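You operate a simulated robot arm through the tools that you are given. There is no shell and no other tool.

The job below is to be done with a simulated robot arm. You get a single attempt, and the scene is never put back.

## Task
Change the blue relay that the yellow card names for the teal one with its number.
Fine: yellow switch off first, on again last; the old relay goes into the free holder on the blue panel; the other relays stay; the door stays propped; leave machine 4's switch. Where these are worked on the way, their far stop is far enough and under half their travel is too little: yellow switch.

It is judged by the outcome, as a careful person would: the job done as asked, and still so three seconds after it is handed in. It fails if anything else is knocked over, pushed out of place, dropped, spilled or broken.

## Robot
A 7-joint arm with a fingered hand, fixed in place. Base frame: the origin is at the foot of the arm, x ahead of it, y to its left, z up. Units: m, rad, N and s.
Its first joint turns from -2.897 to 2.897 rad. Payload 3.7 kg.
Tool frame: the origin (TCP) lies between the finger pads and is the grasp point; the fingertips stand 0.025 m ahead of it; z points along the fingers, y is the line along which they close. Largest opening 0.088 m; the body of the gripper starts 0.029 m behind the TCP. The gripper is a hand of 5 fingers: y runs from the thumb to the fingers, the wrist lies at [-0.013, -0.106, -0.174] in the tool frame, and closing takes about 1.5 s.
Orientation is that of the tool frame in the base frame, as a unit quaternion [x, y, z, w]. With the fingers straight down and the wrist toward the robot, the tool's x, y and z point along [0, 1, 0], [1, 0, 0] and [0, 0, -1] of the base frame.

## Interface
- The arm moves only by the tool send_rows. Its arguments are lists of equal length, an entry for each row: "translation": the shift along the tool's x, y, z in m, a list of three; "rot": the turn, a rotation vector about the tool's x, y, z in rad, a list of three; "claw": the gripper command, from -1 (shut) to 1 (fully open), values between in proportion. In form: {"translation": [[dx, dy, dz], ...], "rot": [[rx, ry, rz], ...], "claw": [claw, ...]}. A call has 1 to 20 rows; each row is the pose to reach, as a shift and turn from the pose commanded when the call began, along the tool's axes at that moment. Each row takes 0.2 s and may step no farther than 0.05 m and 0.15 rad from the row before; otherwise, or with a gripper value out of range, the whole call is refused. Where a pose cannot be reached the arm comes as near as it can. A force on the tool above 40 N (or 10 N above the force at the start of the call, whichever is more), or a blocked arm, ends the call early, and 0.2 s more pass. Each finger travels about 0.108 m/s and halts on what it meets, pressing with about 29 N; the grip force reading is that of the motor and also rises with nothing between the fingers. The clock runs only during rows and for 0.2 s after the last one: add rows that repeat a pose to give the fingers time. It gives the time, the measured TCP pose, the force on the tool (base axes), the opening and the grip force at its end, in the units of the frame above (readings bear some noise), with the torque about the TCP (base axes, N m) and any sound that the robot's microphone picked up.
- Cameras (640 x 400 px; columns grow to the right, rows downward): "scene" is fixed at [0.0488, -0.4998, 1.6521]; the picture's right is [0.34, -0.94, 0.00], its down [-0.60, -0.22, -0.77] and it looks along [0.72, 0.26, -0.64] (base axes); focal length 340 px, centre (320, 200). "wrist" rides on the gripper at [0.059, -0.079, -0.105] in the tool frame; the picture's right is [-0.73, 0.32, -0.61], its down [-0.62, -0.68, 0.38] and it looks along [-0.29, 0.66, 0.70] (tool axes); focal length 234 px, centre (320, 200). There is no depth. A picture from a camera that has moved, and an enlarged one, comes with that camera's place and axes in the base frame and with its lens.
- capture(camera): a new picture of that camera. It takes no simulated time.
- hand_shape(shape): the hand has 5 fingers and takes this shape, open, in about a second: jaw (thumb against the fingers, like two jaws); tri (thumb and two fingers); tip (a fingertip pinch); poke (one finger out to press); point (the index stretched); flat (the hand flat); cup (the hand cupped); fist (a fist). The gripper value then closes the fingers along that shape, each until it touches; the sizes above hold for jaw. It gives what a move gives, with no picture.
- inspect(camera, box): a new picture of the part [left, top, right, bottom] of that camera's present view, enlarged. It takes no simulated time.
- close_job(): hands the job in; it is judged then, once.

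Places have to be worked out from the pictures, the camera data and where the tool is seen. Open the gripper and draw the arm clear of the work before you hand the job in, unless the task says otherwise.

The tools are called after "Emit:" by a JSON object that holds its "name" and its "arguments". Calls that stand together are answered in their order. send_rows: Moves the arm, as the interface text tells. Its arguments: {"type":"object","properties":{"translation":{"type":"array"},"rot":{"type":"array"},"claw":{"type":"array"}},"required":["translation","rot","claw"]} The other tools are called the same way: hand_shape (shape) gives the hand a shape; capture (camera) takes a picture; inspect (camera, box) takes an enlarged picture of a part of a camera's view; close_job () hands the job in.

At the start:

```text
clock: 0.0
ee_pos: [0.4321, -0.1484, 1.4133]
ee_rot: [0.707, 0.707, 0.001, 0.001]
ft_force: [-0.2, 0.6, -0.4]
moment: [-0.02, -0.01, -0.03]
grip_width: 0.0876
grip_force: 0.1
shape: jaw
```

scene: 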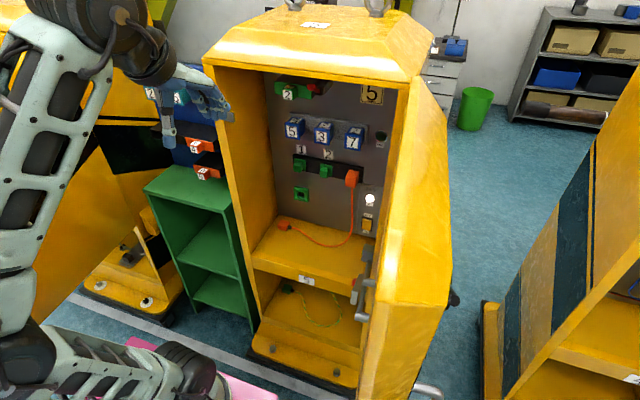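
wrist: 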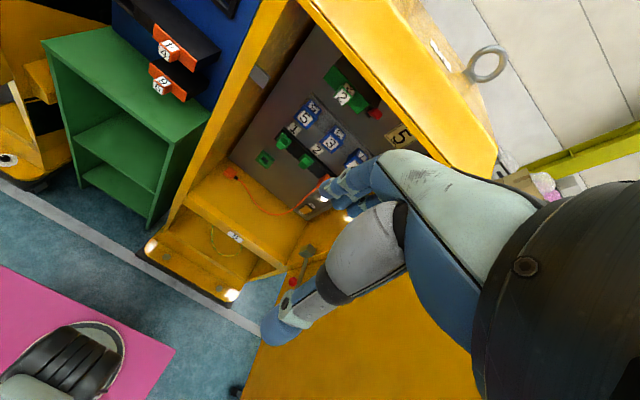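

I begin by looking closely at the cabinet and the panels before moving anything.

Emit:
{"name": "inspect", "arguments": {"camera": "scene", "box": [260, 70, 420, 170]}}

Emit:
{"name": "inspect", "arguments": {"camera": "scene", "box": [260, 150, 420, 250]}}

Emit:
{"name": "inspect", "arguments": {"camera": "scene", "box": [120, 70, 280, 200]}}

Emit:
{"name": "inspect", "arguments": {"camera": "scene", "box": [240, 230, 400, 370]}}

Emit:
{"name": "inspect", "arguments": {"camera": "wrist", "box": [220, 40, 440, 220]}}

Emit:
{"name": "inspect", "arguments": {"camera": "wrist", "box": [60, 0, 260, 130]}}

```text
4.00 times, centred on (340, 120) of scene
camera zoom: at [0.0488, -0.4998, 1.6521], right [0.34, -0.94, 0.0], down [-0.6, -0.22, -0.77], along [0.72, 0.26, -0.64], focal length 1358 px, centre (240, 520)
```

zoom: 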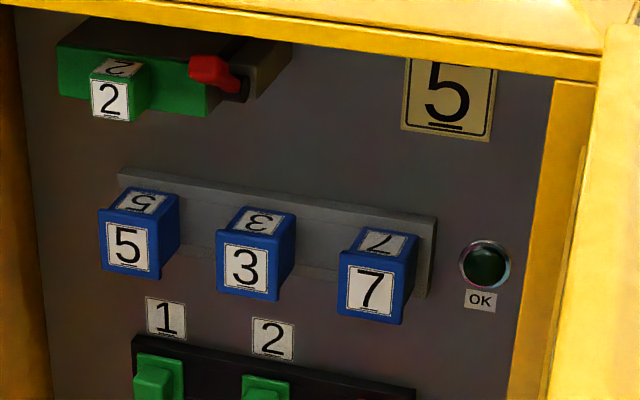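

```text
4.00 times, centred on (340, 200) of scene
camera zoom: at [0.0488, -0.4998, 1.6521], right [0.34, -0.94, 0.0], down [-0.6, -0.22, -0.77], along [0.72, 0.26, -0.64], focal length 1358 px, centre (240, 200)
```

zoom: 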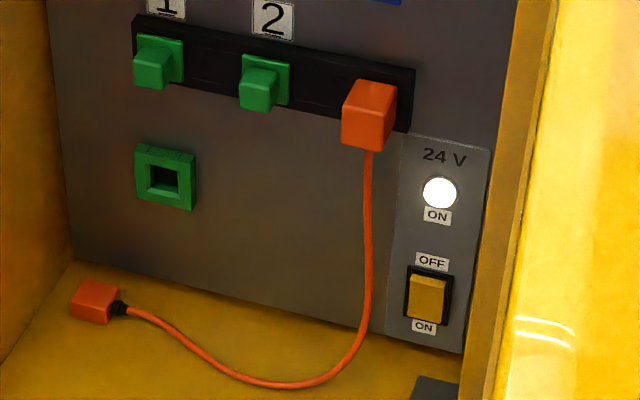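

```text
3.08 times, centred on (200, 135) of scene
camera zoom: at [0.0488, -0.4998, 1.6521], right [0.34, -0.94, 0.0], down [-0.6, -0.22, -0.77], along [0.72, 0.26, -0.64], focal length 1045 px, centre (689, 400)
```

zoom: 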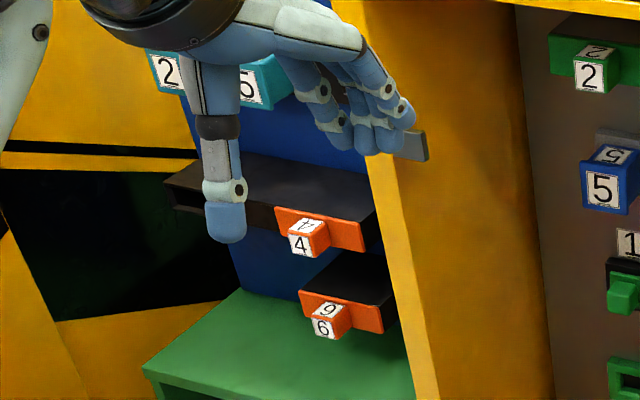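

```text
2.86 times, centred on (320, 300) of scene
camera zoom: at [0.0488, -0.4998, 1.6521], right [0.34, -0.94, 0.0], down [-0.6, -0.22, -0.77], along [0.72, 0.26, -0.64], focal length 970 px, centre (320, -86)
```

zoom: 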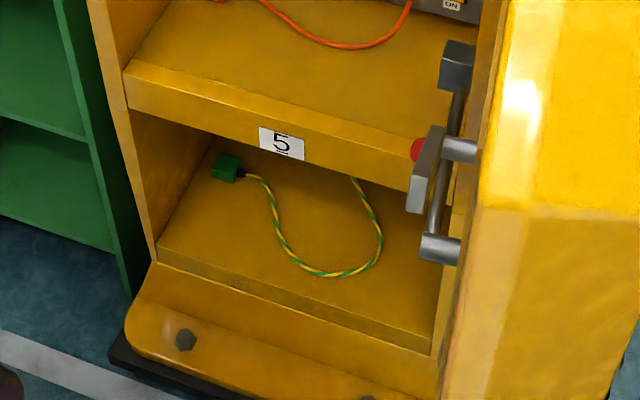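

```text
2.22 times, centred on (330, 130) of wrist
camera zoom: at [0.353, -0.0895, 1.518], right [0.32, -0.73, 0.61], down [-0.68, -0.62, -0.38], along [0.66, -0.29, -0.7], focal length 520 px, centre (298, 356)
```

zoom: 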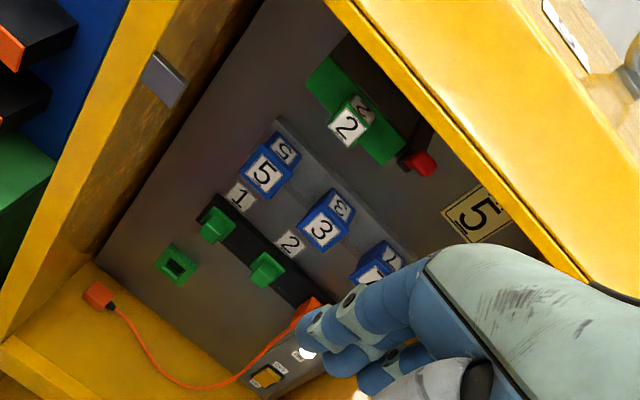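

```text
3.08 times, centred on (160, 65) of wrist
camera zoom: at [0.353, -0.0895, 1.518], right [0.32, -0.73, 0.61], down [-0.68, -0.62, -0.38], along [0.66, -0.29, -0.7], focal length 720 px, centre (812, 615)
```

zoom: 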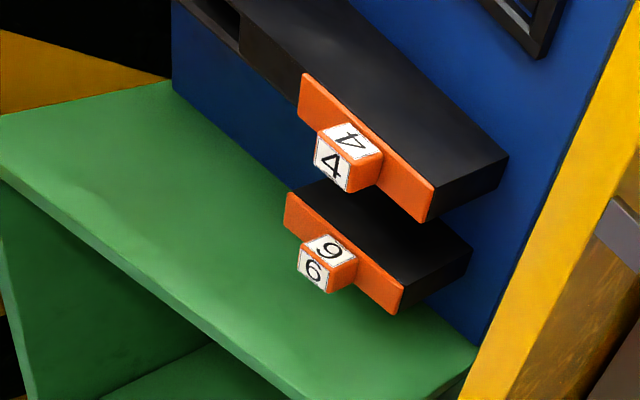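

The yellowish card inside the cabinet reads 5, with blue relays 5, 3 and 7 on the rail and teal relays on the blue panel at the left. I look at more details (card, switch, right machine, background) before moving.

Emit:
{"name": "inspect", "arguments": {"camera": "scene", "box": [345, 80, 405, 118]}}

Emit:
{"name": "inspect", "arguments": {"camera": "scene", "box": [350, 180, 400, 240]}}

Emit:
{"name": "inspect", "arguments": {"camera": "scene", "box": [480, 250, 640, 400]}}

Emit:
{"name": "inspect", "arguments": {"camera": "scene", "box": [340, 230, 480, 400]}}

Emit:
{"name": "inspect", "arguments": {"camera": "scene", "box": [0, 0, 260, 170]}}

Emit:
{"name": "inspect", "arguments": {"camera": "scene", "box": [0, 240, 260, 400]}}

```text
10.53 times, centred on (375, 99) of scene
camera zoom: at [0.0488, -0.4998, 1.6521], right [0.34, -0.94, 0.0], down [-0.6, -0.22, -0.77], along [0.72, 0.26, -0.64], focal length 3575 px, centre (-259, 1263)
```

zoom: 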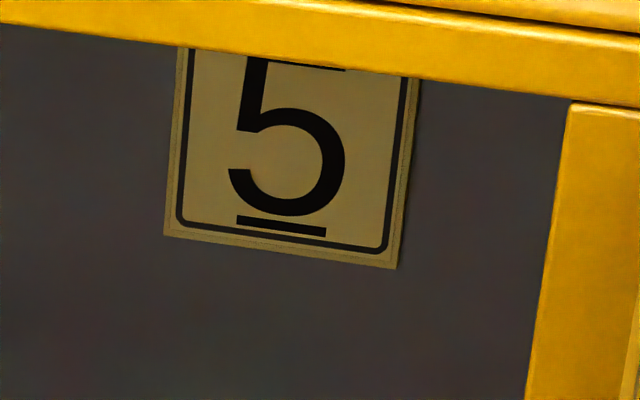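

```text
6.67 times, centred on (375, 210) of scene
camera zoom: at [0.0488, -0.4998, 1.6521], right [0.34, -0.94, 0.0], down [-0.6, -0.22, -0.77], along [0.72, 0.26, -0.64], focal length 2264 px, centre (-47, 133)
```

zoom: 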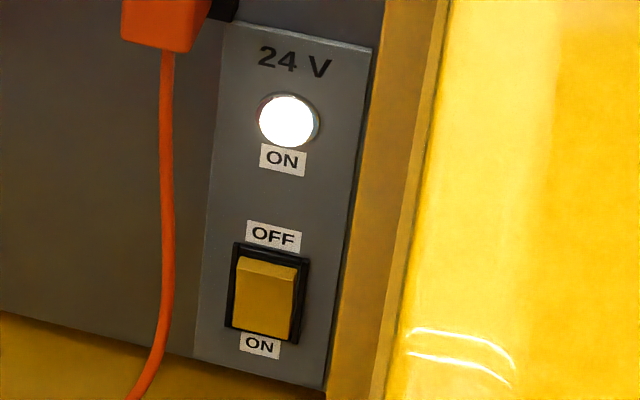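

```text
2.67 times, centred on (560, 325) of scene
camera zoom: at [0.0488, -0.4998, 1.6521], right [0.34, -0.94, 0.0], down [-0.6, -0.22, -0.77], along [0.72, 0.26, -0.64], focal length 906 px, centre (-320, -133)
```

zoom: 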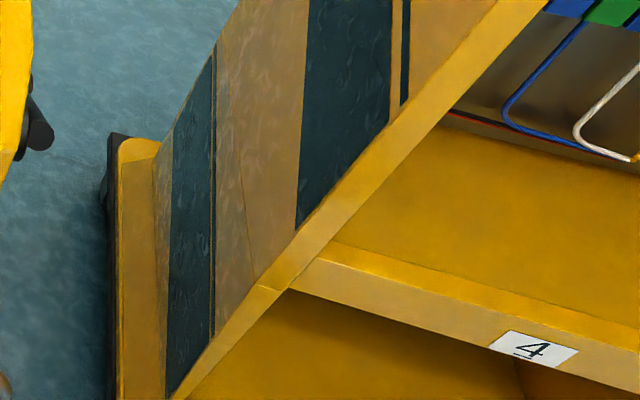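

```text
2.35 times, centred on (410, 315) of scene
camera zoom: at [0.0488, -0.4998, 1.6521], right [0.34, -0.94, 0.0], down [-0.6, -0.22, -0.77], along [0.72, 0.26, -0.64], focal length 799 px, centre (108, -71)
```

zoom: 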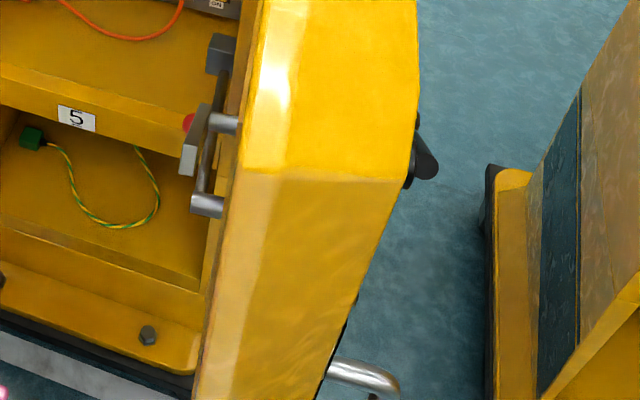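

```text
2.35 times, centred on (130, 85) of scene
camera zoom: at [0.0488, -0.4998, 1.6521], right [0.34, -0.94, 0.0], down [-0.6, -0.22, -0.77], along [0.72, 0.26, -0.64], focal length 799 px, centre (767, 471)
```

zoom: 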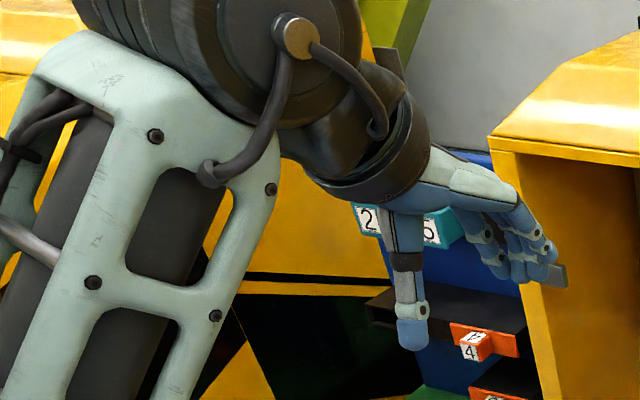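

```text
2.46 times, centred on (130, 320) of scene
camera zoom: at [0.0488, -0.4998, 1.6521], right [0.34, -0.94, 0.0], down [-0.6, -0.22, -0.77], along [0.72, 0.26, -0.64], focal length 836 px, centre (788, -95)
```

zoom: 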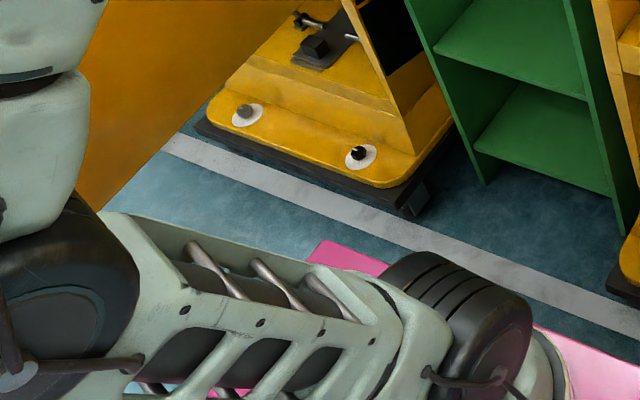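

The card reads 5, so blue relay 5 (front at about x 0.89, y −0.10, z 1.15) is to be swapped with teal 5 on the blue panel. I first pitch the hand so the fingers point forward (+x), in free space, to check reach and clear the view.

Emit:
{"name": "send_rows", "arguments": {"translation": [[0, 0, 0], [0, 0, 0], [0, 0, 0], [0, 0, 0], [0, 0, 0], [0, 0, 0], [0, 0, 0], [0, 0, 0], [0, 0, 0], [0, 0, 0], [0, 0, 0]], "rot": [[-0.1428, 0, 0], [-0.2856, 0, 0], [-0.4284, 0, 0], [-0.5712, 0, 0], [-0.714, 0, 0], [-0.8568, 0, 0], [-0.9996, 0, 0], [-1.1424, 0, 0], [-1.2852, 0, 0], [-1.428, 0, 0], [-1.5708, 0, 0]], "claw": [1, 1, 1, 1, 1, 1, 1, 1, 1, 1, 1]}}

```text
clock: 2.4
ee_pos: [0.4308, -0.1484, 1.4118]
ee_rot: [0.499, 0.499, 0.501, 0.5]
ft_force: [0.5, -0.5, 0.9]
moment: [-0.01, -0.01, 0.0]
grip_width: 0.0877
grip_force: 0.0
shape: jaw
```

The hand now points along +x with the wrist below. I look at both cameras.

Emit:
{"name": "capture", "arguments": {"camera": "scene"}}

Emit:
{"name": "capture", "arguments": {"camera": "wrist"}}

```text
taken
```

scene: 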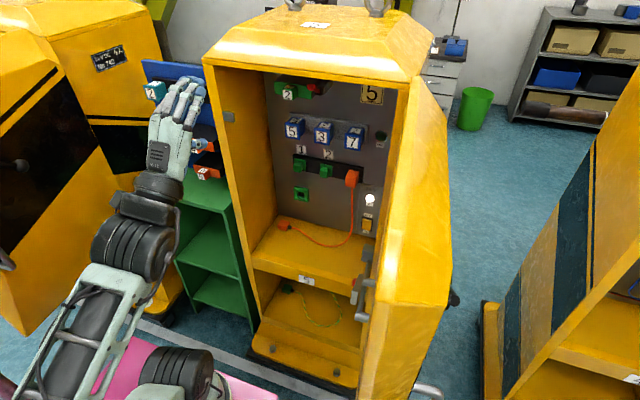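

```text
taken
camera wrist: at [0.3266, -0.0895, 1.3337], right [-0.61, -0.73, 0.32], down [0.39, -0.62, -0.68], along [0.69, -0.29, 0.66], focal length 234 px, centre (320, 200)
```

wrist: 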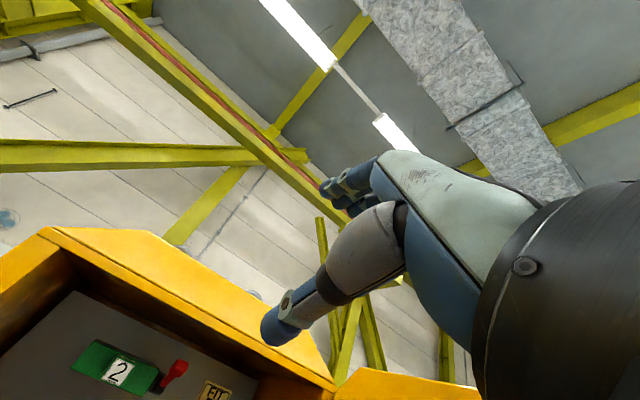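

The hand reached the pose well. I try the "poke" shape here in free space to see where its fingertip sits in the tool frame.

Emit:
{"name": "hand_shape", "arguments": {"shape": "poke"}}

Emit:
{"name": "capture", "arguments": {"camera": "wrist"}}

Emit:
{"name": "inspect", "arguments": {"camera": "scene", "box": [80, 50, 280, 210]}}

```text
clock: 3.3
ee_pos: [0.4324, -0.148, 1.4118]
ee_rot: [0.5, 0.5, 0.5, 0.5]
ft_force: [-0.2, -0.7, 0.2]
moment: [0.04, 0.0, -0.01]
grip_width: 0.0001
grip_force: 0.1
shape: poke
```

```text
taken
camera wrist: at [0.3267, -0.0895, 1.334], right [-0.61, -0.73, 0.32], down [0.38, -0.62, -0.68], along [0.7, -0.29, 0.66], focal length 234 px, centre (320, 200)
```

wrist: 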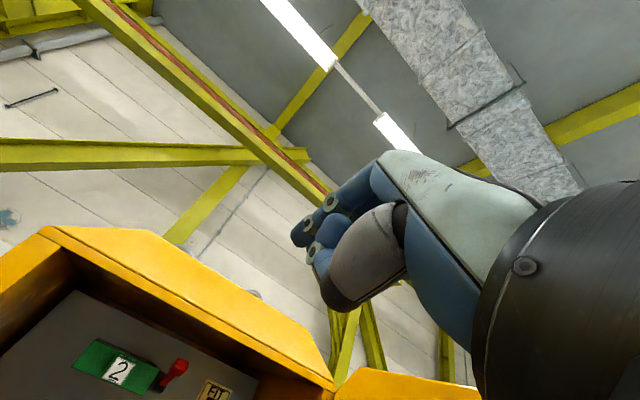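

```text
2.50 times, centred on (180, 130) of scene
camera zoom: at [0.0488, -0.4998, 1.6521], right [0.34, -0.94, 0.0], down [-0.6, -0.22, -0.77], along [0.72, 0.26, -0.64], focal length 849 px, centre (670, 375)
```

zoom: 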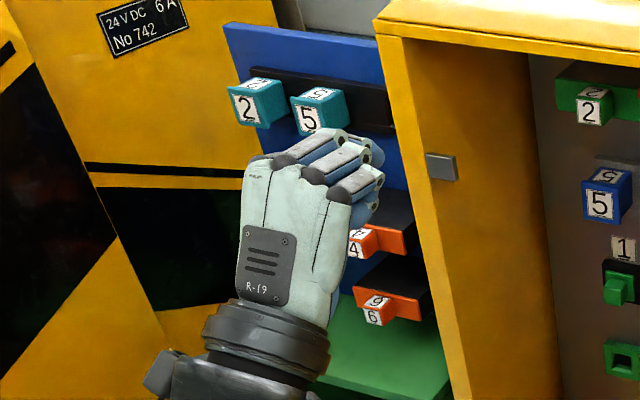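

Emit:
{"name": "inspect", "arguments": {"camera": "wrist", "box": [260, 140, 460, 320]}}

Emit:
{"name": "inspect", "arguments": {"camera": "scene", "box": [135, 60, 235, 180]}}

```text
2.22 times, centred on (360, 230) of wrist
camera zoom: at [0.3267, -0.0895, 1.334], right [-0.61, -0.73, 0.32], down [0.38, -0.62, -0.68], along [0.7, -0.29, 0.66], focal length 520 px, centre (231, 133)
```

zoom: 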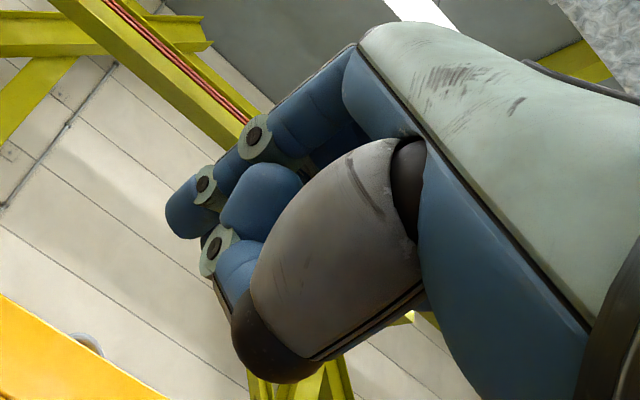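

```text
3.33 times, centred on (185, 120) of scene
camera zoom: at [0.0488, -0.4998, 1.6521], right [0.34, -0.94, 0.0], down [-0.6, -0.22, -0.77], along [0.72, 0.26, -0.64], focal length 1132 px, centre (770, 467)
```

zoom: 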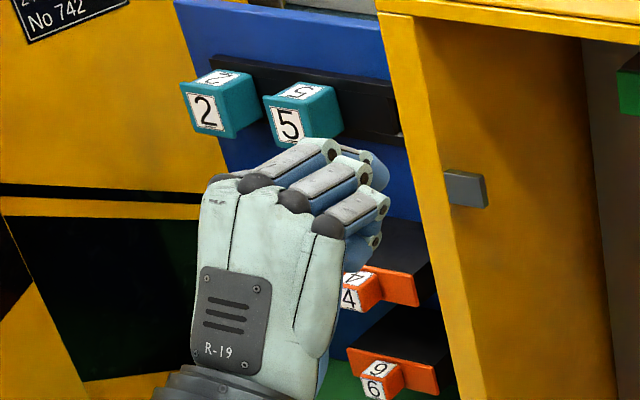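

Emit:
{"name": "hand_shape", "arguments": {"shape": "point"}}

Emit:
{"name": "inspect", "arguments": {"camera": "wrist", "box": [220, 140, 460, 320]}}

Emit:
{"name": "inspect", "arguments": {"camera": "scene", "box": [135, 60, 235, 180]}}

```text
clock: 4.2
ee_pos: [0.4311, -0.1487, 1.4122]
ee_rot: [0.5, 0.5, 0.5, 0.5]
ft_force: [-0.3, 0.2, -0.3]
moment: [0.01, 0.03, 0.02]
grip_width: 0.0
grip_force: 0.0
shape: point
```

```text
2.22 times, centred on (340, 230) of wrist
camera zoom: at [0.3267, -0.0895, 1.334], right [-0.61, -0.73, 0.32], down [0.38, -0.62, -0.68], along [0.7, -0.29, 0.66], focal length 520 px, centre (276, 133)
```

zoom: 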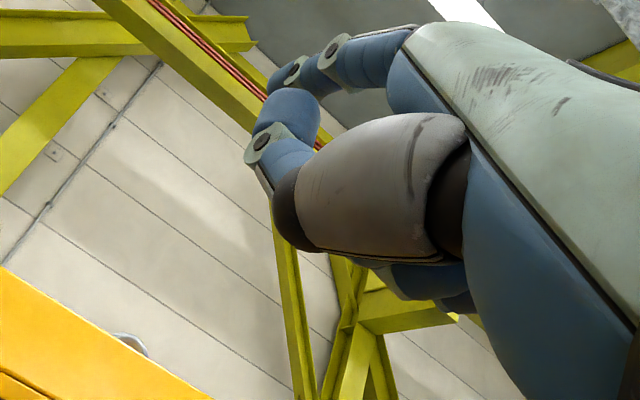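

```text
3.33 times, centred on (185, 120) of scene
camera zoom: at [0.0488, -0.4998, 1.6521], right [0.34, -0.94, 0.0], down [-0.6, -0.22, -0.77], along [0.72, 0.26, -0.64], focal length 1132 px, centre (770, 467)
```

zoom: 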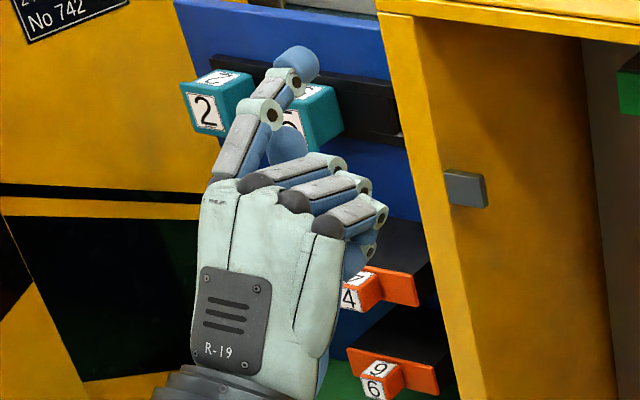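

"Point" gives a stretched index whose tip I triangulate at about tool (0.014, 0.058, 0.015). I roll the hand 90° and lower it in front of the open cabinet, well clear, so the wrist camera can look at the switch and cable.

Emit:
{"name": "send_rows", "arguments": {"translation": [[-0.008, -0.034, 0.01], [-0.017, -0.068, 0.02], [-0.025, -0.102, 0.03], [-0.033, -0.137, 0.04], [-0.042, -0.171, 0.05], [-0.05, -0.205, 0.06], [-0.058, -0.239, 0.07], [-0.067, -0.273, 0.08], [-0.075, -0.307, 0.09], [-0.083, -0.342, 0.1], [-0.092, -0.376, 0.11], [-0.1, -0.41, 0.12]], "rot": [[0, 0, 0.1309], [0, 0, 0.2618], [0, 0, 0.3927], [0, 0, 0.5236], [0, 0, 0.6545], [0, 0, 0.7854], [0, 0, 0.9163], [0, 0, 1.0472], [0, 0, 1.1781], [0, 0, 1.309], [0, 0, 1.4399], [0, 0, 1.5708]], "claw": [1, 1, 1, 1, 1, 1, 1, 1, 1, 1, 1, 1]}}

Emit:
{"name": "capture", "arguments": {"camera": "wrist"}}

Emit:
{"name": "capture", "arguments": {"camera": "scene"}}

```text
clock: 6.8
ee_pos: [0.609, -0.2825, 1.0979]
ee_rot: [0.707, -0.002, 0.707, -0.002]
ft_force: [0.2, 0.1, -0.3]
moment: [0.02, 0.0, 0.01]
grip_width: 0.0
grip_force: 0.1
shape: point
out of reach, approached as far as the arm can: row 6, 7, 8, 9, 10, 11, 12
```

```text
taken
camera wrist: at [0.5049, -0.2046, 1.1571], right [-0.61, -0.32, -0.73], down [0.38, 0.68, -0.62], along [0.7, -0.66, -0.29], focal length 234 px, centre (320, 200)
```

wrist: 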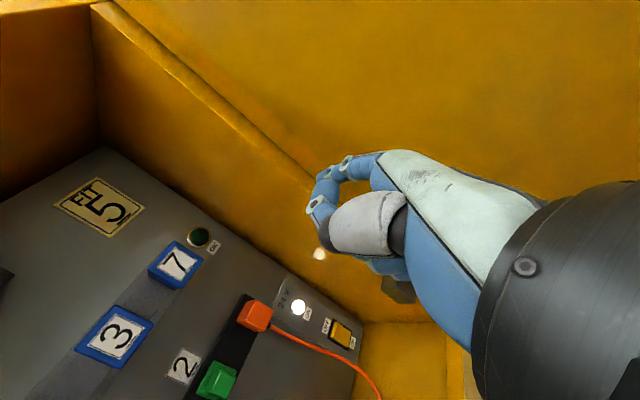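

```text
taken
```

scene: 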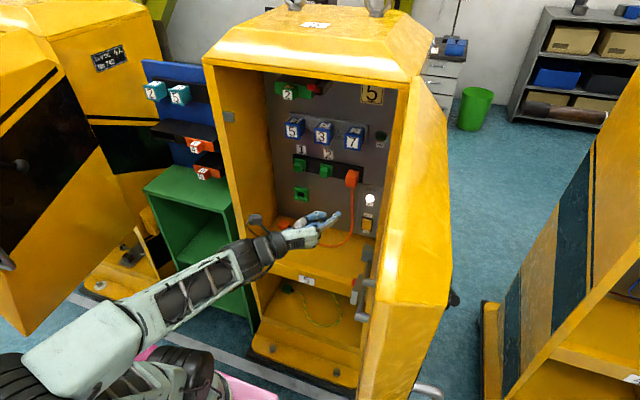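

The yellow card reads "FLT 5", which confirms relay 5. The arm stopped short of the commanded pose but the view is useful; I zoom in on the switch area and on the now unobstructed blue panel.

Emit:
{"name": "inspect", "arguments": {"camera": "wrist", "box": [230, 280, 390, 400]}}

Emit:
{"name": "inspect", "arguments": {"camera": "wrist", "box": [0, 150, 240, 400]}}

Emit:
{"name": "inspect", "arguments": {"camera": "scene", "box": [130, 50, 240, 190]}}

Emit:
{"name": "inspect", "arguments": {"camera": "scene", "box": [220, 170, 420, 300]}}

```text
3.33 times, centred on (310, 340) of wrist
camera zoom: at [0.5049, -0.2046, 1.1571], right [-0.61, -0.32, -0.73], down [0.38, 0.68, -0.62], along [0.7, -0.66, -0.29], focal length 781 px, centre (353, -267)
```

zoom: 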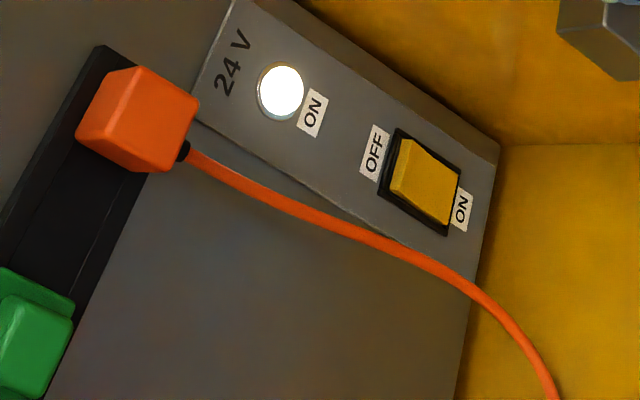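

```text
1.60 times, centred on (120, 275) of wrist
camera zoom: at [0.5049, -0.2046, 1.1571], right [-0.61, -0.32, -0.73], down [0.38, 0.68, -0.62], along [0.7, -0.66, -0.29], focal length 375 px, centre (640, 80)
```

zoom: 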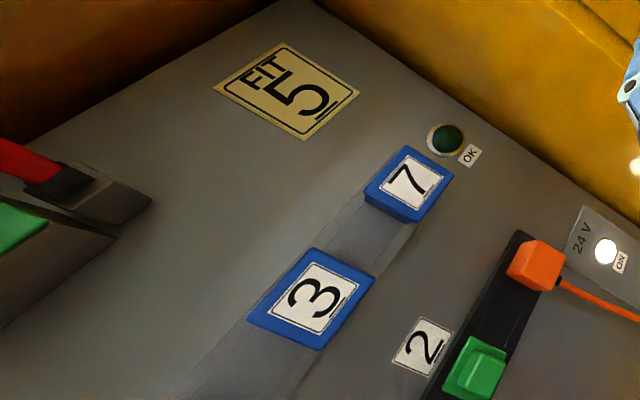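

```text
2.86 times, centred on (185, 120) of scene
camera zoom: at [0.0488, -0.4998, 1.6521], right [0.34, -0.94, 0.0], down [-0.6, -0.22, -0.77], along [0.72, 0.26, -0.64], focal length 970 px, centre (706, 429)
```

zoom: 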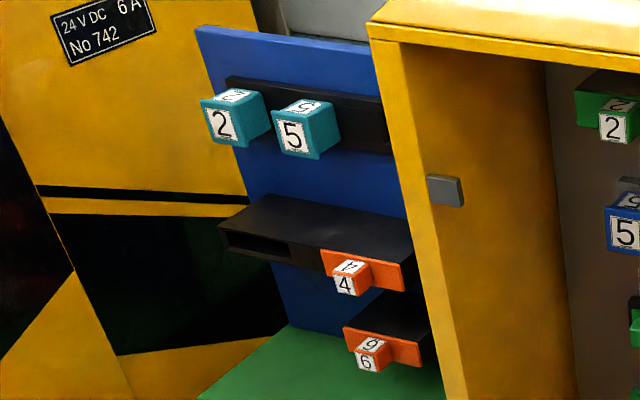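

```text
3.08 times, centred on (320, 235) of scene
camera zoom: at [0.0488, -0.4998, 1.6521], right [0.34, -0.94, 0.0], down [-0.6, -0.22, -0.77], along [0.72, 0.26, -0.64], focal length 1045 px, centre (320, 92)
```

zoom: 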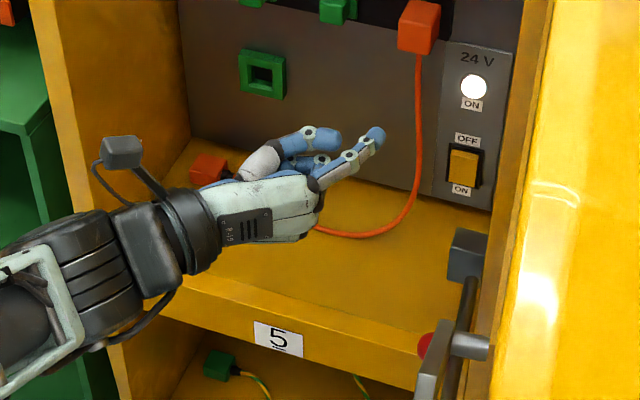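

The cable hangs about 5 cm left of the switch and 5 cm off the panel, with the wall about 5.5 cm to the right, so I need a slim hand shape. I check what "flat" looks like from here.

Emit:
{"name": "hand_shape", "arguments": {"shape": "flat"}}

Emit:
{"name": "inspect", "arguments": {"camera": "scene", "box": [230, 180, 390, 280]}}

Emit:
{"name": "capture", "arguments": {"camera": "wrist"}}

```text
clock: 7.7
ee_pos: [0.6096, -0.2829, 1.0997]
ee_rot: [0.707, 0.001, 0.707, -0.001]
ft_force: [0.3, 0.6, -0.2]
moment: [0.02, 0.02, 0.03]
grip_width: 0.0804
grip_force: 0.0
shape: flat
```

```text
4.00 times, centred on (310, 230) of scene
camera zoom: at [0.0488, -0.4998, 1.6521], right [0.34, -0.94, 0.0], down [-0.6, -0.22, -0.77], along [0.72, 0.26, -0.64], focal length 1358 px, centre (360, 80)
```

zoom: 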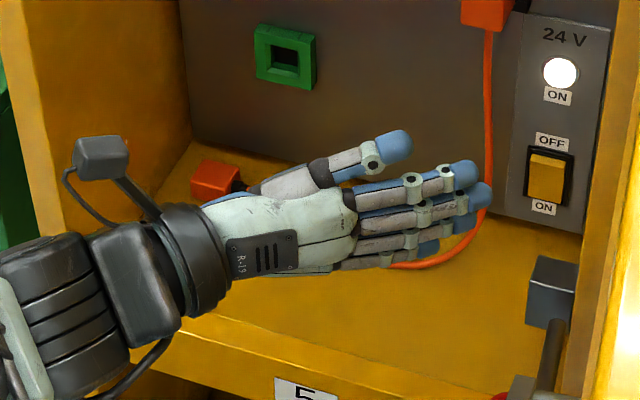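

```text
taken
camera wrist: at [0.5047, -0.2042, 1.1575], right [-0.61, -0.32, -0.73], down [0.38, 0.68, -0.62], along [0.7, -0.66, -0.29], focal length 234 px, centre (320, 200)
```

wrist: 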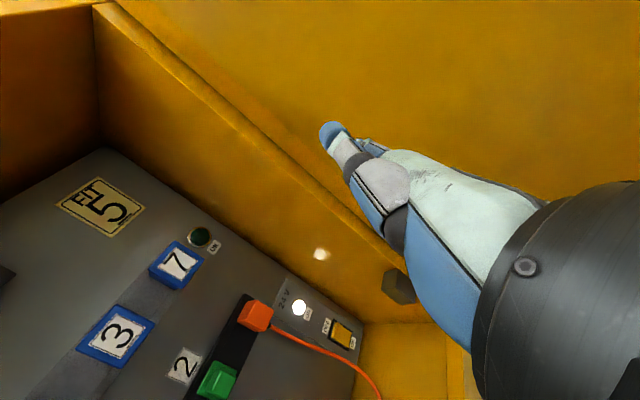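

Flat keeps the thumb alongside and the hand thin (the palm line is about 47° from tool z), so the index tip can push the rocker between cable and wall. I turn the hand so it points forward, 40° down and 10° right, still in front of the cabinet.

Emit:
{"name": "send_rows", "arguments": {"translation": [[-0.0171, -0.0047, 0.01], [-0.0343, -0.0094, 0.02], [-0.0514, -0.0141, 0.03], [-0.0686, -0.0189, 0.04], [-0.0857, -0.0236, 0.05], [-0.1029, -0.0283, 0.06], [-0.12, -0.033, 0.07], [-0.12, -0.033, 0.07]], "rot": [[0.0884, -0.0891, 0.0484], [0.1769, -0.1783, 0.0968], [0.2653, -0.2674, 0.1452], [0.3537, -0.3566, 0.1937], [0.4421, -0.4457, 0.2421], [0.5306, -0.5349, 0.2905], [0.619, -0.624, 0.3389], [0.619, -0.624, 0.3389]], "claw": [1, 1, 1, 1, 1, 1, 1, 1]}}

Emit:
{"name": "capture", "arguments": {"camera": "wrist"}}

Emit:
{"name": "capture", "arguments": {"camera": "scene"}}

```text
clock: 9.5
ee_pos: [0.6784, -0.248, 0.978]
ee_rot: [0.842, 0.096, 0.417, -0.328]
ft_force: [0.3, -0.2, -0.5]
moment: [-0.03, 0.0, -0.02]
grip_width: 0.0805
grip_force: 0.1
shape: flat
```

```text
taken
camera wrist: at [0.6147, -0.2611, 1.1058], right [-0.71, -0.55, -0.44], down [-0.44, 0.83, -0.33], along [0.55, -0.03, -0.84], focal length 234 px, centre (320, 200)
```

wrist: 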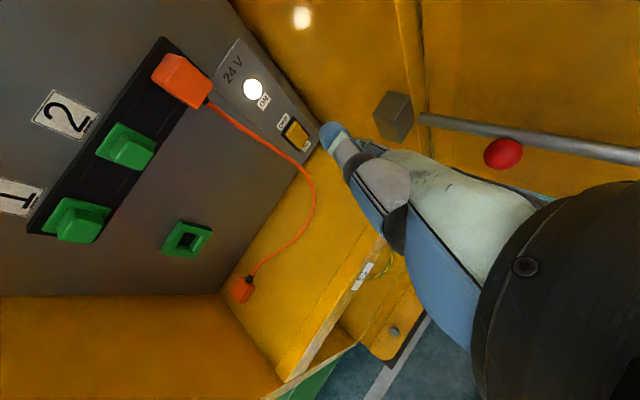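

```text
taken
```

scene: 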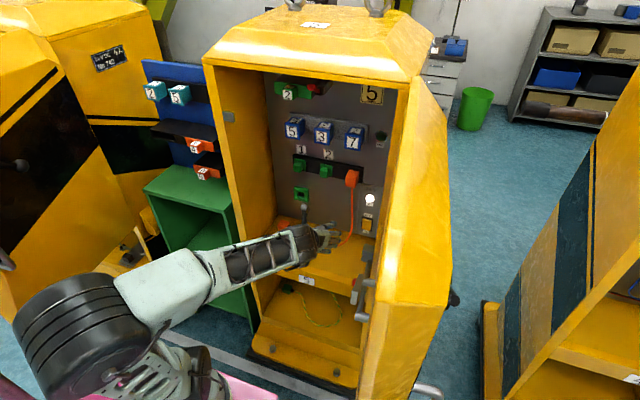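

Pose reached exactly; I see the door prop rod with a red knob near y −0.39, z 0.87, which I must stay clear of. I zoom in on the hand and switch from the scene camera to locate the index tip.

Emit:
{"name": "inspect", "arguments": {"camera": "scene", "box": [260, 180, 400, 290]}}

Emit:
{"name": "inspect", "arguments": {"camera": "wrist", "box": [200, 50, 440, 230]}}

```text
3.64 times, centred on (330, 235) of scene
camera zoom: at [0.0488, -0.4998, 1.6521], right [0.34, -0.94, 0.0], down [-0.6, -0.22, -0.77], along [0.72, 0.26, -0.64], focal length 1235 px, centre (284, 73)
```

zoom: 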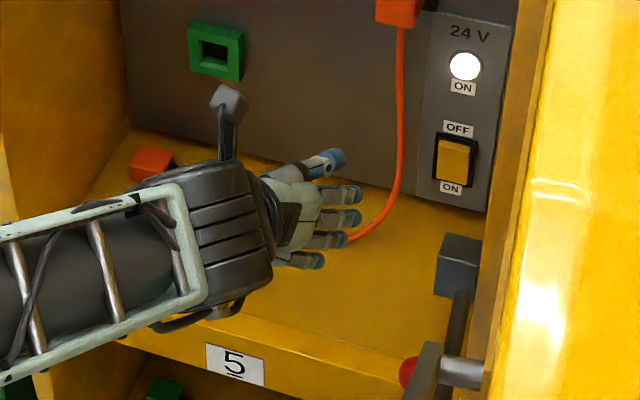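

```text
2.22 times, centred on (320, 140) of wrist
camera zoom: at [0.6147, -0.2611, 1.1058], right [-0.71, -0.55, -0.44], down [-0.44, 0.83, -0.33], along [0.55, -0.03, -0.84], focal length 520 px, centre (320, 333)
```

zoom: 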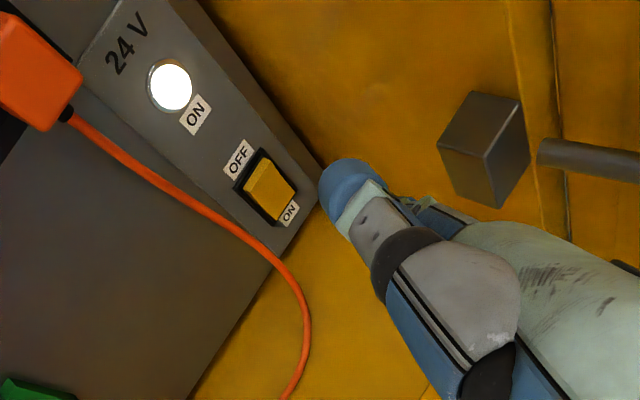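

The predicted index tip matches the picture within a few mm. I pitch to 45° and advance the index tip to about 6–7 cm in front of the rocker's upper half (tip ≈ 0.885, −0.362, 0.806).

Emit:
{"name": "send_rows", "arguments": {"translation": [[0.0004, 0.0292, 0.0246], [0.0008, 0.0585, 0.0492], [0.0012, 0.0877, 0.0738], [0.0015, 0.1169, 0.0983], [0.0019, 0.1462, 0.1229], [0.0023, 0.1754, 0.1475]], "rot": [[0, -0.0099, 0.0107], [0, -0.0198, 0.0213], [0, -0.0298, 0.032], [0, -0.0397, 0.0426], [0, -0.0496, 0.0533], [0, -0.0595, 0.0639]], "claw": [1, 1, 1, 1, 1, 1]}}

Emit:
{"name": "inspect", "arguments": {"camera": "wrist", "box": [200, 50, 440, 230]}}

Emit:
{"name": "inspect", "arguments": {"camera": "scene", "box": [290, 180, 410, 280]}}

Emit:
{"name": "capture", "arguments": {"camera": "scene"}}

```text
clock: 10.9
ee_pos: [0.8522, -0.2899, 0.8333]
ee_rot: [0.858, 0.078, 0.382, -0.335]
ft_force: [1.3, -0.2, -0.2]
moment: [0.03, 0.0, -0.03]
grip_width: 0.0805
grip_force: 0.1
shape: flat
```

```text
2.22 times, centred on (320, 140) of wrist
camera zoom: at [0.7984, -0.3053, 0.9663], right [-0.74, -0.54, -0.39], down [-0.47, 0.84, -0.27], along [0.47, -0.02, -0.88], focal length 520 px, centre (320, 333)
```

zoom: 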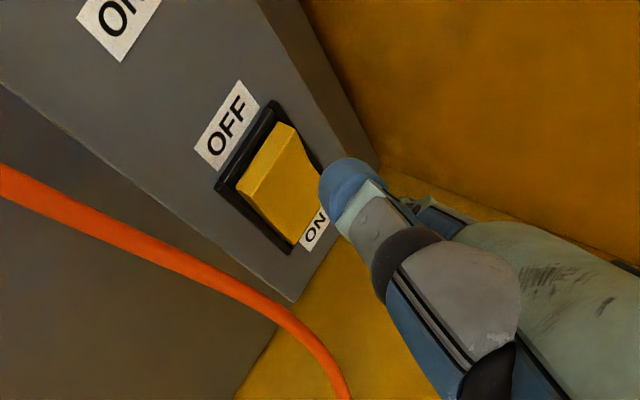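

```text
4.00 times, centred on (350, 230) of scene
camera zoom: at [0.0488, -0.4998, 1.6521], right [0.34, -0.94, 0.0], down [-0.6, -0.22, -0.77], along [0.72, 0.26, -0.64], focal length 1358 px, centre (200, 80)
```

zoom: 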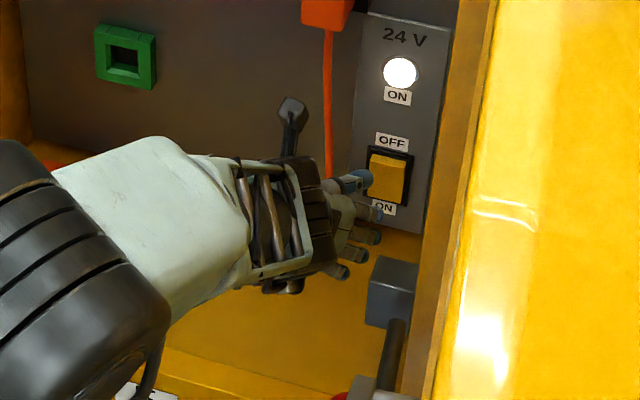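

```text
taken
```

scene: 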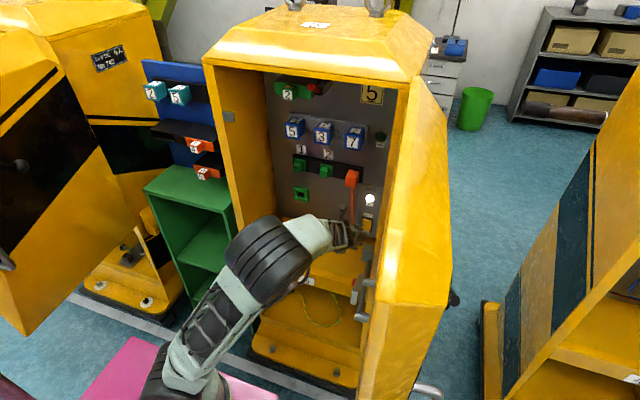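

Emit:
{"name": "inspect", "arguments": {"camera": "wrist", "box": [265, 80, 345, 160]}}

Emit:
{"name": "inspect", "arguments": {"camera": "scene", "box": [365, 205, 405, 240]}}

```text
5.00 times, centred on (305, 120) of wrist
camera zoom: at [0.7984, -0.3053, 0.9663], right [-0.74, -0.54, -0.39], down [-0.47, 0.84, -0.27], along [0.47, -0.02, -0.88], focal length 1171 px, centre (395, 600)
```

zoom: 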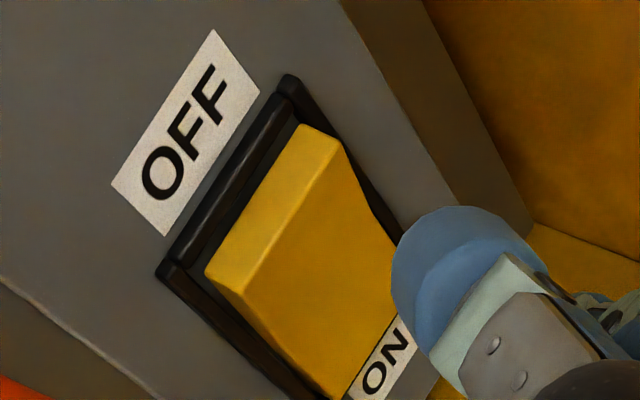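

```text
11.43 times, centred on (385, 222) of scene
camera zoom: at [0.0488, -0.4998, 1.6521], right [0.34, -0.94, 0.0], down [-0.6, -0.22, -0.77], along [0.72, 0.26, -0.64], focal length 3882 px, centre (-423, -57)
```

zoom: 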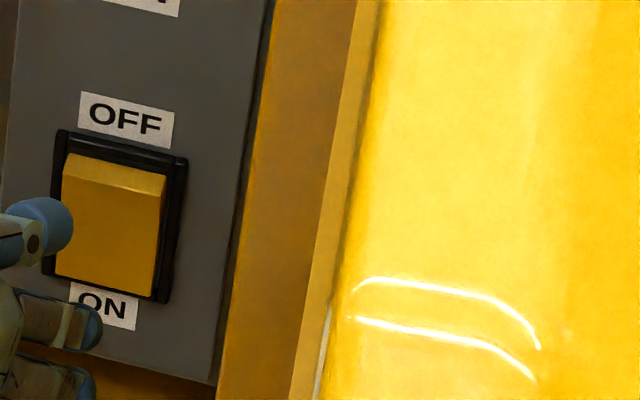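

The ridge of the rocker (out at the OFF end) triangulates to x≈0.942, z≈0.809, y −0.341…−0.372, and my index tip is at about x≈0.89, z≈0.806. I advance slowly along +x to press it in.

Emit:
{"name": "send_rows", "arguments": {"translation": [[0.007, 0.0039, 0.006], [0.0139, 0.0078, 0.012], [0.0209, 0.0117, 0.0181], [0.0279, 0.0156, 0.0241], [0.0313, 0.0176, 0.0271], [0.0348, 0.0195, 0.0301]], "rot": [[0, 0, 0], [0, 0, 0], [0, 0, 0], [0, 0, 0], [0, 0, 0], [0, 0, 0]], "claw": [1, 1, 1, 1, 1, 1]}}

Emit:
{"name": "inspect", "arguments": {"camera": "wrist", "box": [220, 50, 400, 190]}}

Emit:
{"name": "inspect", "arguments": {"camera": "scene", "box": [340, 185, 410, 245]}}

```text
clock: 12.3
ee_pos: [0.9004, -0.2919, 0.8319]
ee_rot: [0.857, 0.079, 0.381, -0.336]
ft_force: [-3.1, 0.0, 0.5]
moment: [-0.03, 0.1, -0.25]
grip_width: 0.0806
grip_force: 0.1
shape: flat
```

```text
2.86 times, centred on (310, 120) of wrist
camera zoom: at [0.8474, -0.3056, 0.966], right [-0.74, -0.54, -0.39], down [-0.47, 0.84, -0.27], along [0.47, -0.02, -0.88], focal length 669 px, centre (349, 429)
```

zoom: 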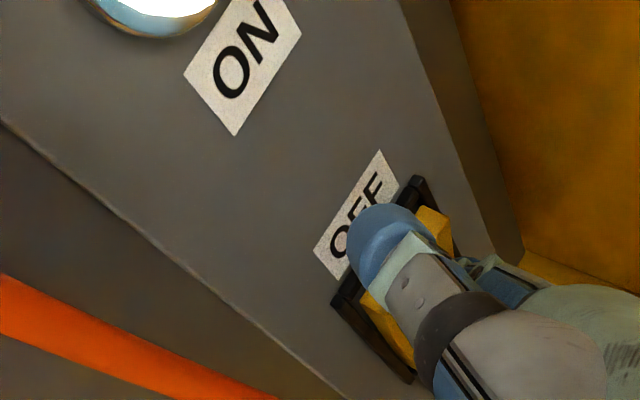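

```text
6.67 times, centred on (375, 215) of scene
camera zoom: at [0.0488, -0.4998, 1.6521], right [0.34, -0.94, 0.0], down [-0.6, -0.22, -0.77], along [0.72, 0.26, -0.64], focal length 2264 px, centre (-47, 100)
```

zoom: 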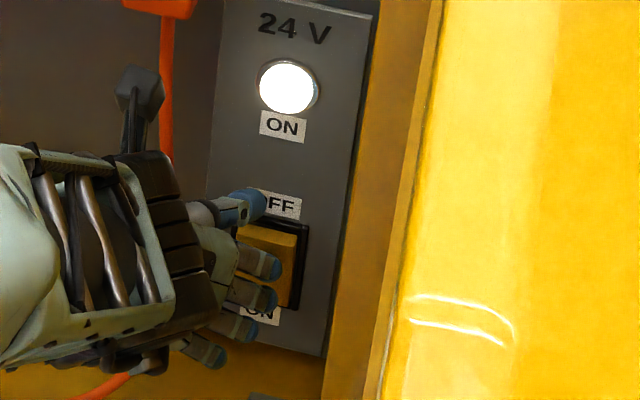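

Contact has begun (−3 N) and the 24 V lamp is still on. I push on in small steps.

Emit:
{"name": "send_rows", "arguments": {"translation": [[0.0035, 0.002, 0.003], [0.007, 0.0039, 0.006], [0.0104, 0.0059, 0.009], [0.0139, 0.0078, 0.012]], "rot": [[0, 0, 0], [0, 0, 0], [0, 0, 0], [0, 0, 0]], "claw": [1, 1, 1, 1]}}

Emit:
{"name": "inspect", "arguments": {"camera": "wrist", "box": [220, 50, 400, 190]}}

Emit:
{"name": "inspect", "arguments": {"camera": "scene", "box": [340, 185, 410, 245]}}

```text
clock: 13.2
ee_pos: [0.9132, -0.2923, 0.8315]
ee_rot: [0.858, 0.076, 0.379, -0.339]
ft_force: [-20.2, 2.6, 1.6]
moment: [-0.02, 0.82, -1.46]
grip_width: 0.0804
grip_force: 0.3
shape: flat
stopped in row 4: the force on the tool passed its limit at 44 N (the readings are from after the stop); the commanded pose is now the measured one
```

```text
2.86 times, centred on (310, 120) of wrist
camera zoom: at [0.8617, -0.3063, 0.9635], right [-0.75, -0.54, -0.39], down [-0.47, 0.84, -0.27], along [0.47, -0.02, -0.88], focal length 669 px, centre (349, 429)
```

zoom: 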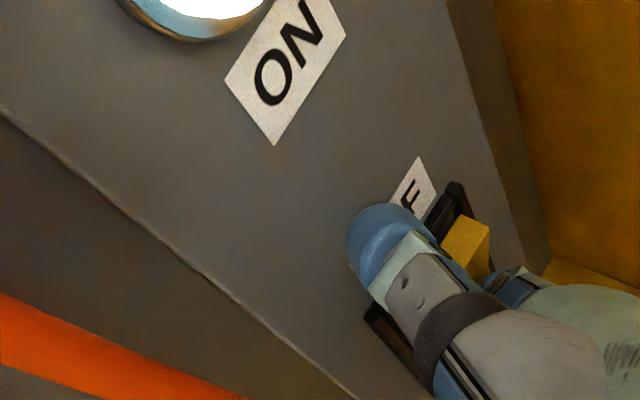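

```text
6.67 times, centred on (375, 215) of scene
camera zoom: at [0.0488, -0.4998, 1.6521], right [0.34, -0.94, 0.0], down [-0.6, -0.22, -0.77], along [0.72, 0.26, -0.64], focal length 2264 px, centre (-47, 100)
```

zoom: 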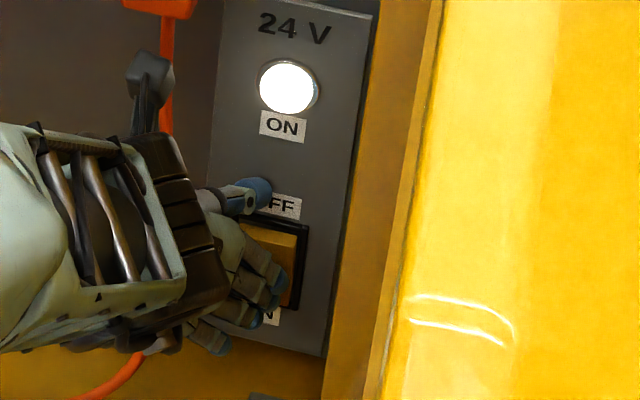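

The force centre (z≈0.788) shows index and middle both bearing on the rocker near its pivot, so it did not tip. I back off, pitch up 10° so the middle finger leads alone, and aim it at the upper half.

Emit:
{"name": "send_rows", "arguments": {"translation": [[-0.0174, -0.0098, -0.015], [-0.0348, -0.0195, -0.0301], [-0.0263, -0.024, -0.0265], [-0.0178, -0.0284, -0.0228], [-0.0178, -0.0284, -0.0228]], "rot": [[0, 0, 0], [0, 0, 0], [0, 0.0595, -0.0638], [0, 0.119, -0.1276], [0, 0.119, -0.1276]], "claw": [1, 1, 1, 1, 1]}}

Emit:
{"name": "inspect", "arguments": {"camera": "wrist", "box": [220, 50, 400, 190]}}

Emit:
{"name": "inspect", "arguments": {"camera": "scene", "box": [340, 185, 410, 245]}}

```text
clock: 14.4
ee_pos: [0.8796, -0.2814, 0.8446]
ee_rot: [0.827, 0.111, 0.452, -0.316]
ft_force: [0.7, -0.3, -0.8]
moment: [0.0, 0.01, 0.01]
grip_width: 0.0003
grip_force: 0.1
shape: flat
```

```text
2.86 times, centred on (310, 120) of wrist
camera zoom: at [0.8039, -0.2922, 0.967], right [-0.67, -0.55, -0.49], down [-0.41, 0.83, -0.37], along [0.61, -0.04, -0.79], focal length 669 px, centre (349, 429)
```

zoom: 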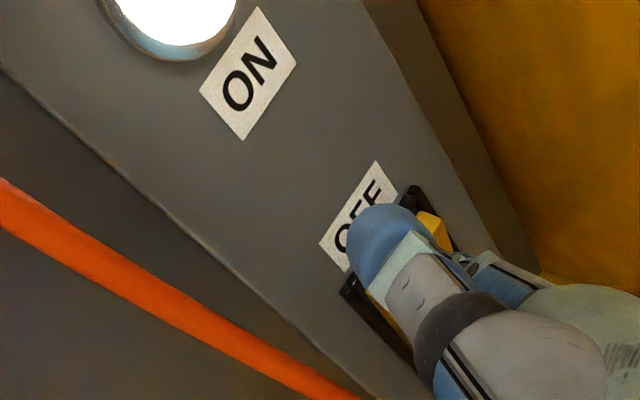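

```text
6.67 times, centred on (375, 215) of scene
camera zoom: at [0.0488, -0.4998, 1.6521], right [0.34, -0.94, 0.0], down [-0.6, -0.22, -0.77], along [0.72, 0.26, -0.64], focal length 2264 px, centre (-47, 100)
```

zoom: 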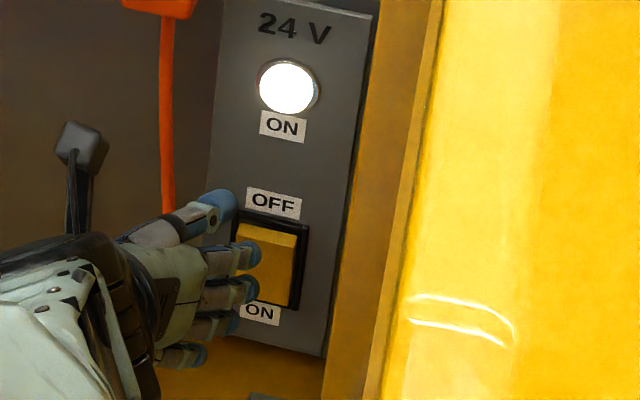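

The middle tip is now about 2.5 cm in front of the rocker's upper half (z≈0.80). I advance along +x in small steps.

Emit:
{"name": "send_rows", "arguments": {"translation": [[0.0056, 0.0047, 0.0068], [0.0113, 0.0094, 0.0135], [0.0141, 0.0118, 0.0169], [0.0169, 0.0141, 0.0203], [0.0192, 0.016, 0.023], [0.0215, 0.0179, 0.0257]], "rot": [[0, 0, 0], [0, 0, 0], [0, 0, 0], [0, 0, 0], [0, 0, 0], [0, 0, 0]], "claw": [1, 1, 1, 1, 1, 1]}}

Emit:
{"name": "inspect", "arguments": {"camera": "wrist", "box": [220, 50, 400, 190]}}

Emit:
{"name": "inspect", "arguments": {"camera": "scene", "box": [340, 185, 410, 245]}}

```text
clock: 15.4
ee_pos: [0.9039, -0.2809, 0.8467]
ee_rot: [0.826, 0.111, 0.452, -0.317]
ft_force: [-30.5, 7.4, 16.2]
moment: [-0.94, 0.36, -1.84]
grip_width: 0.0808
grip_force: 0.2
shape: flat
stopped in row 4: the force on the tool passed its limit at 48 N (the readings are from after the stop); the commanded pose is now the measured one
```

```text
2.86 times, centred on (310, 120) of wrist
camera zoom: at [0.8291, -0.291, 0.9694], right [-0.67, -0.56, -0.49], down [-0.42, 0.83, -0.37], along [0.62, -0.04, -0.79], focal length 669 px, centre (349, 429)
```

zoom: 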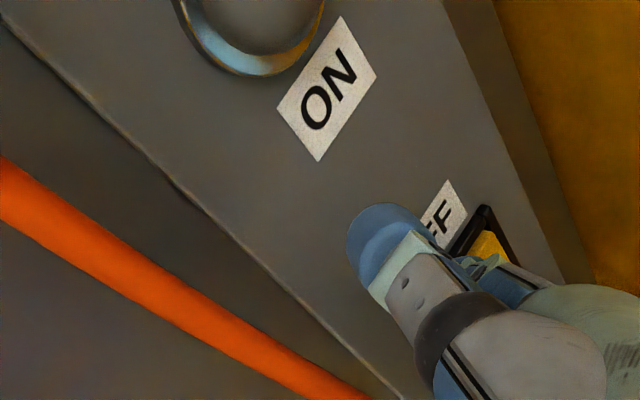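

```text
6.67 times, centred on (375, 215) of scene
camera zoom: at [0.0488, -0.4998, 1.6521], right [0.34, -0.94, 0.0], down [-0.6, -0.22, -0.77], along [0.72, 0.26, -0.64], focal length 2264 px, centre (-47, 100)
```

zoom: 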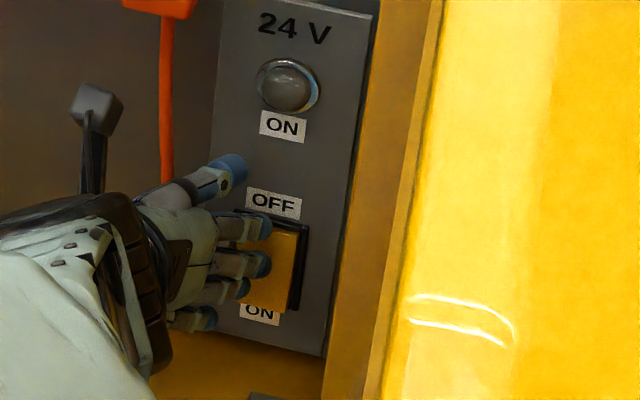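

The lamp has gone dark and the rocker's upper edge is in. I back straight off and look at the switch.

Emit:
{"name": "send_rows", "arguments": {"translation": [[-0.0141, -0.0118, -0.0169], [-0.0282, -0.0236, -0.0339], [-0.048, -0.0401, -0.0576]], "rot": [[0, 0, 0], [0, 0, 0], [0, 0, 0]], "claw": [1, 1, 1]}}

Emit:
{"name": "inspect", "arguments": {"camera": "wrist", "box": [220, 50, 400, 190]}}

Emit:
{"name": "inspect", "arguments": {"camera": "scene", "box": [340, 185, 410, 245]}}

```text
clock: 16.2
ee_pos: [0.821, -0.2802, 0.8459]
ee_rot: [0.827, 0.112, 0.452, -0.317]
ft_force: [-0.5, -0.6, -1.0]
moment: [0.01, 0.0, -0.03]
grip_width: 0.0
grip_force: 0.1
shape: flat
```

```text
2.86 times, centred on (310, 120) of wrist
camera zoom: at [0.7461, -0.2916, 0.9686], right [-0.67, -0.56, -0.49], down [-0.42, 0.83, -0.37], along [0.61, -0.04, -0.79], focal length 669 px, centre (349, 429)
```

zoom: 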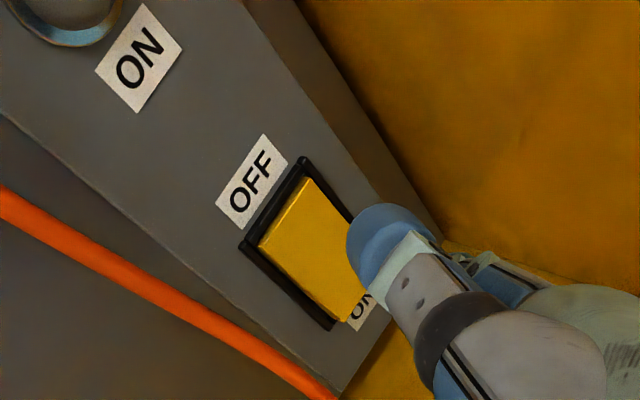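

```text
6.67 times, centred on (375, 215) of scene
camera zoom: at [0.0488, -0.4998, 1.6521], right [0.34, -0.94, 0.0], down [-0.6, -0.22, -0.77], along [0.72, 0.26, -0.64], focal length 2264 px, centre (-47, 100)
```

zoom: 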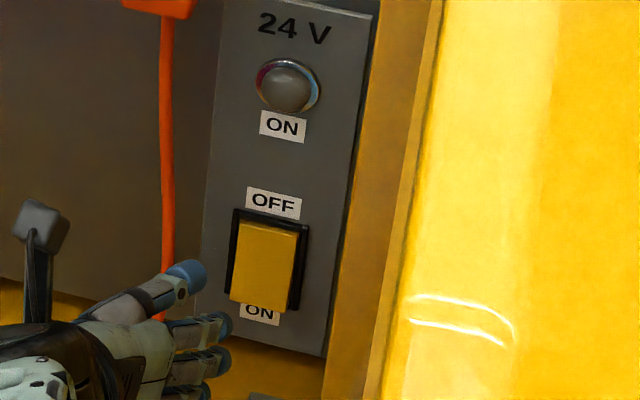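

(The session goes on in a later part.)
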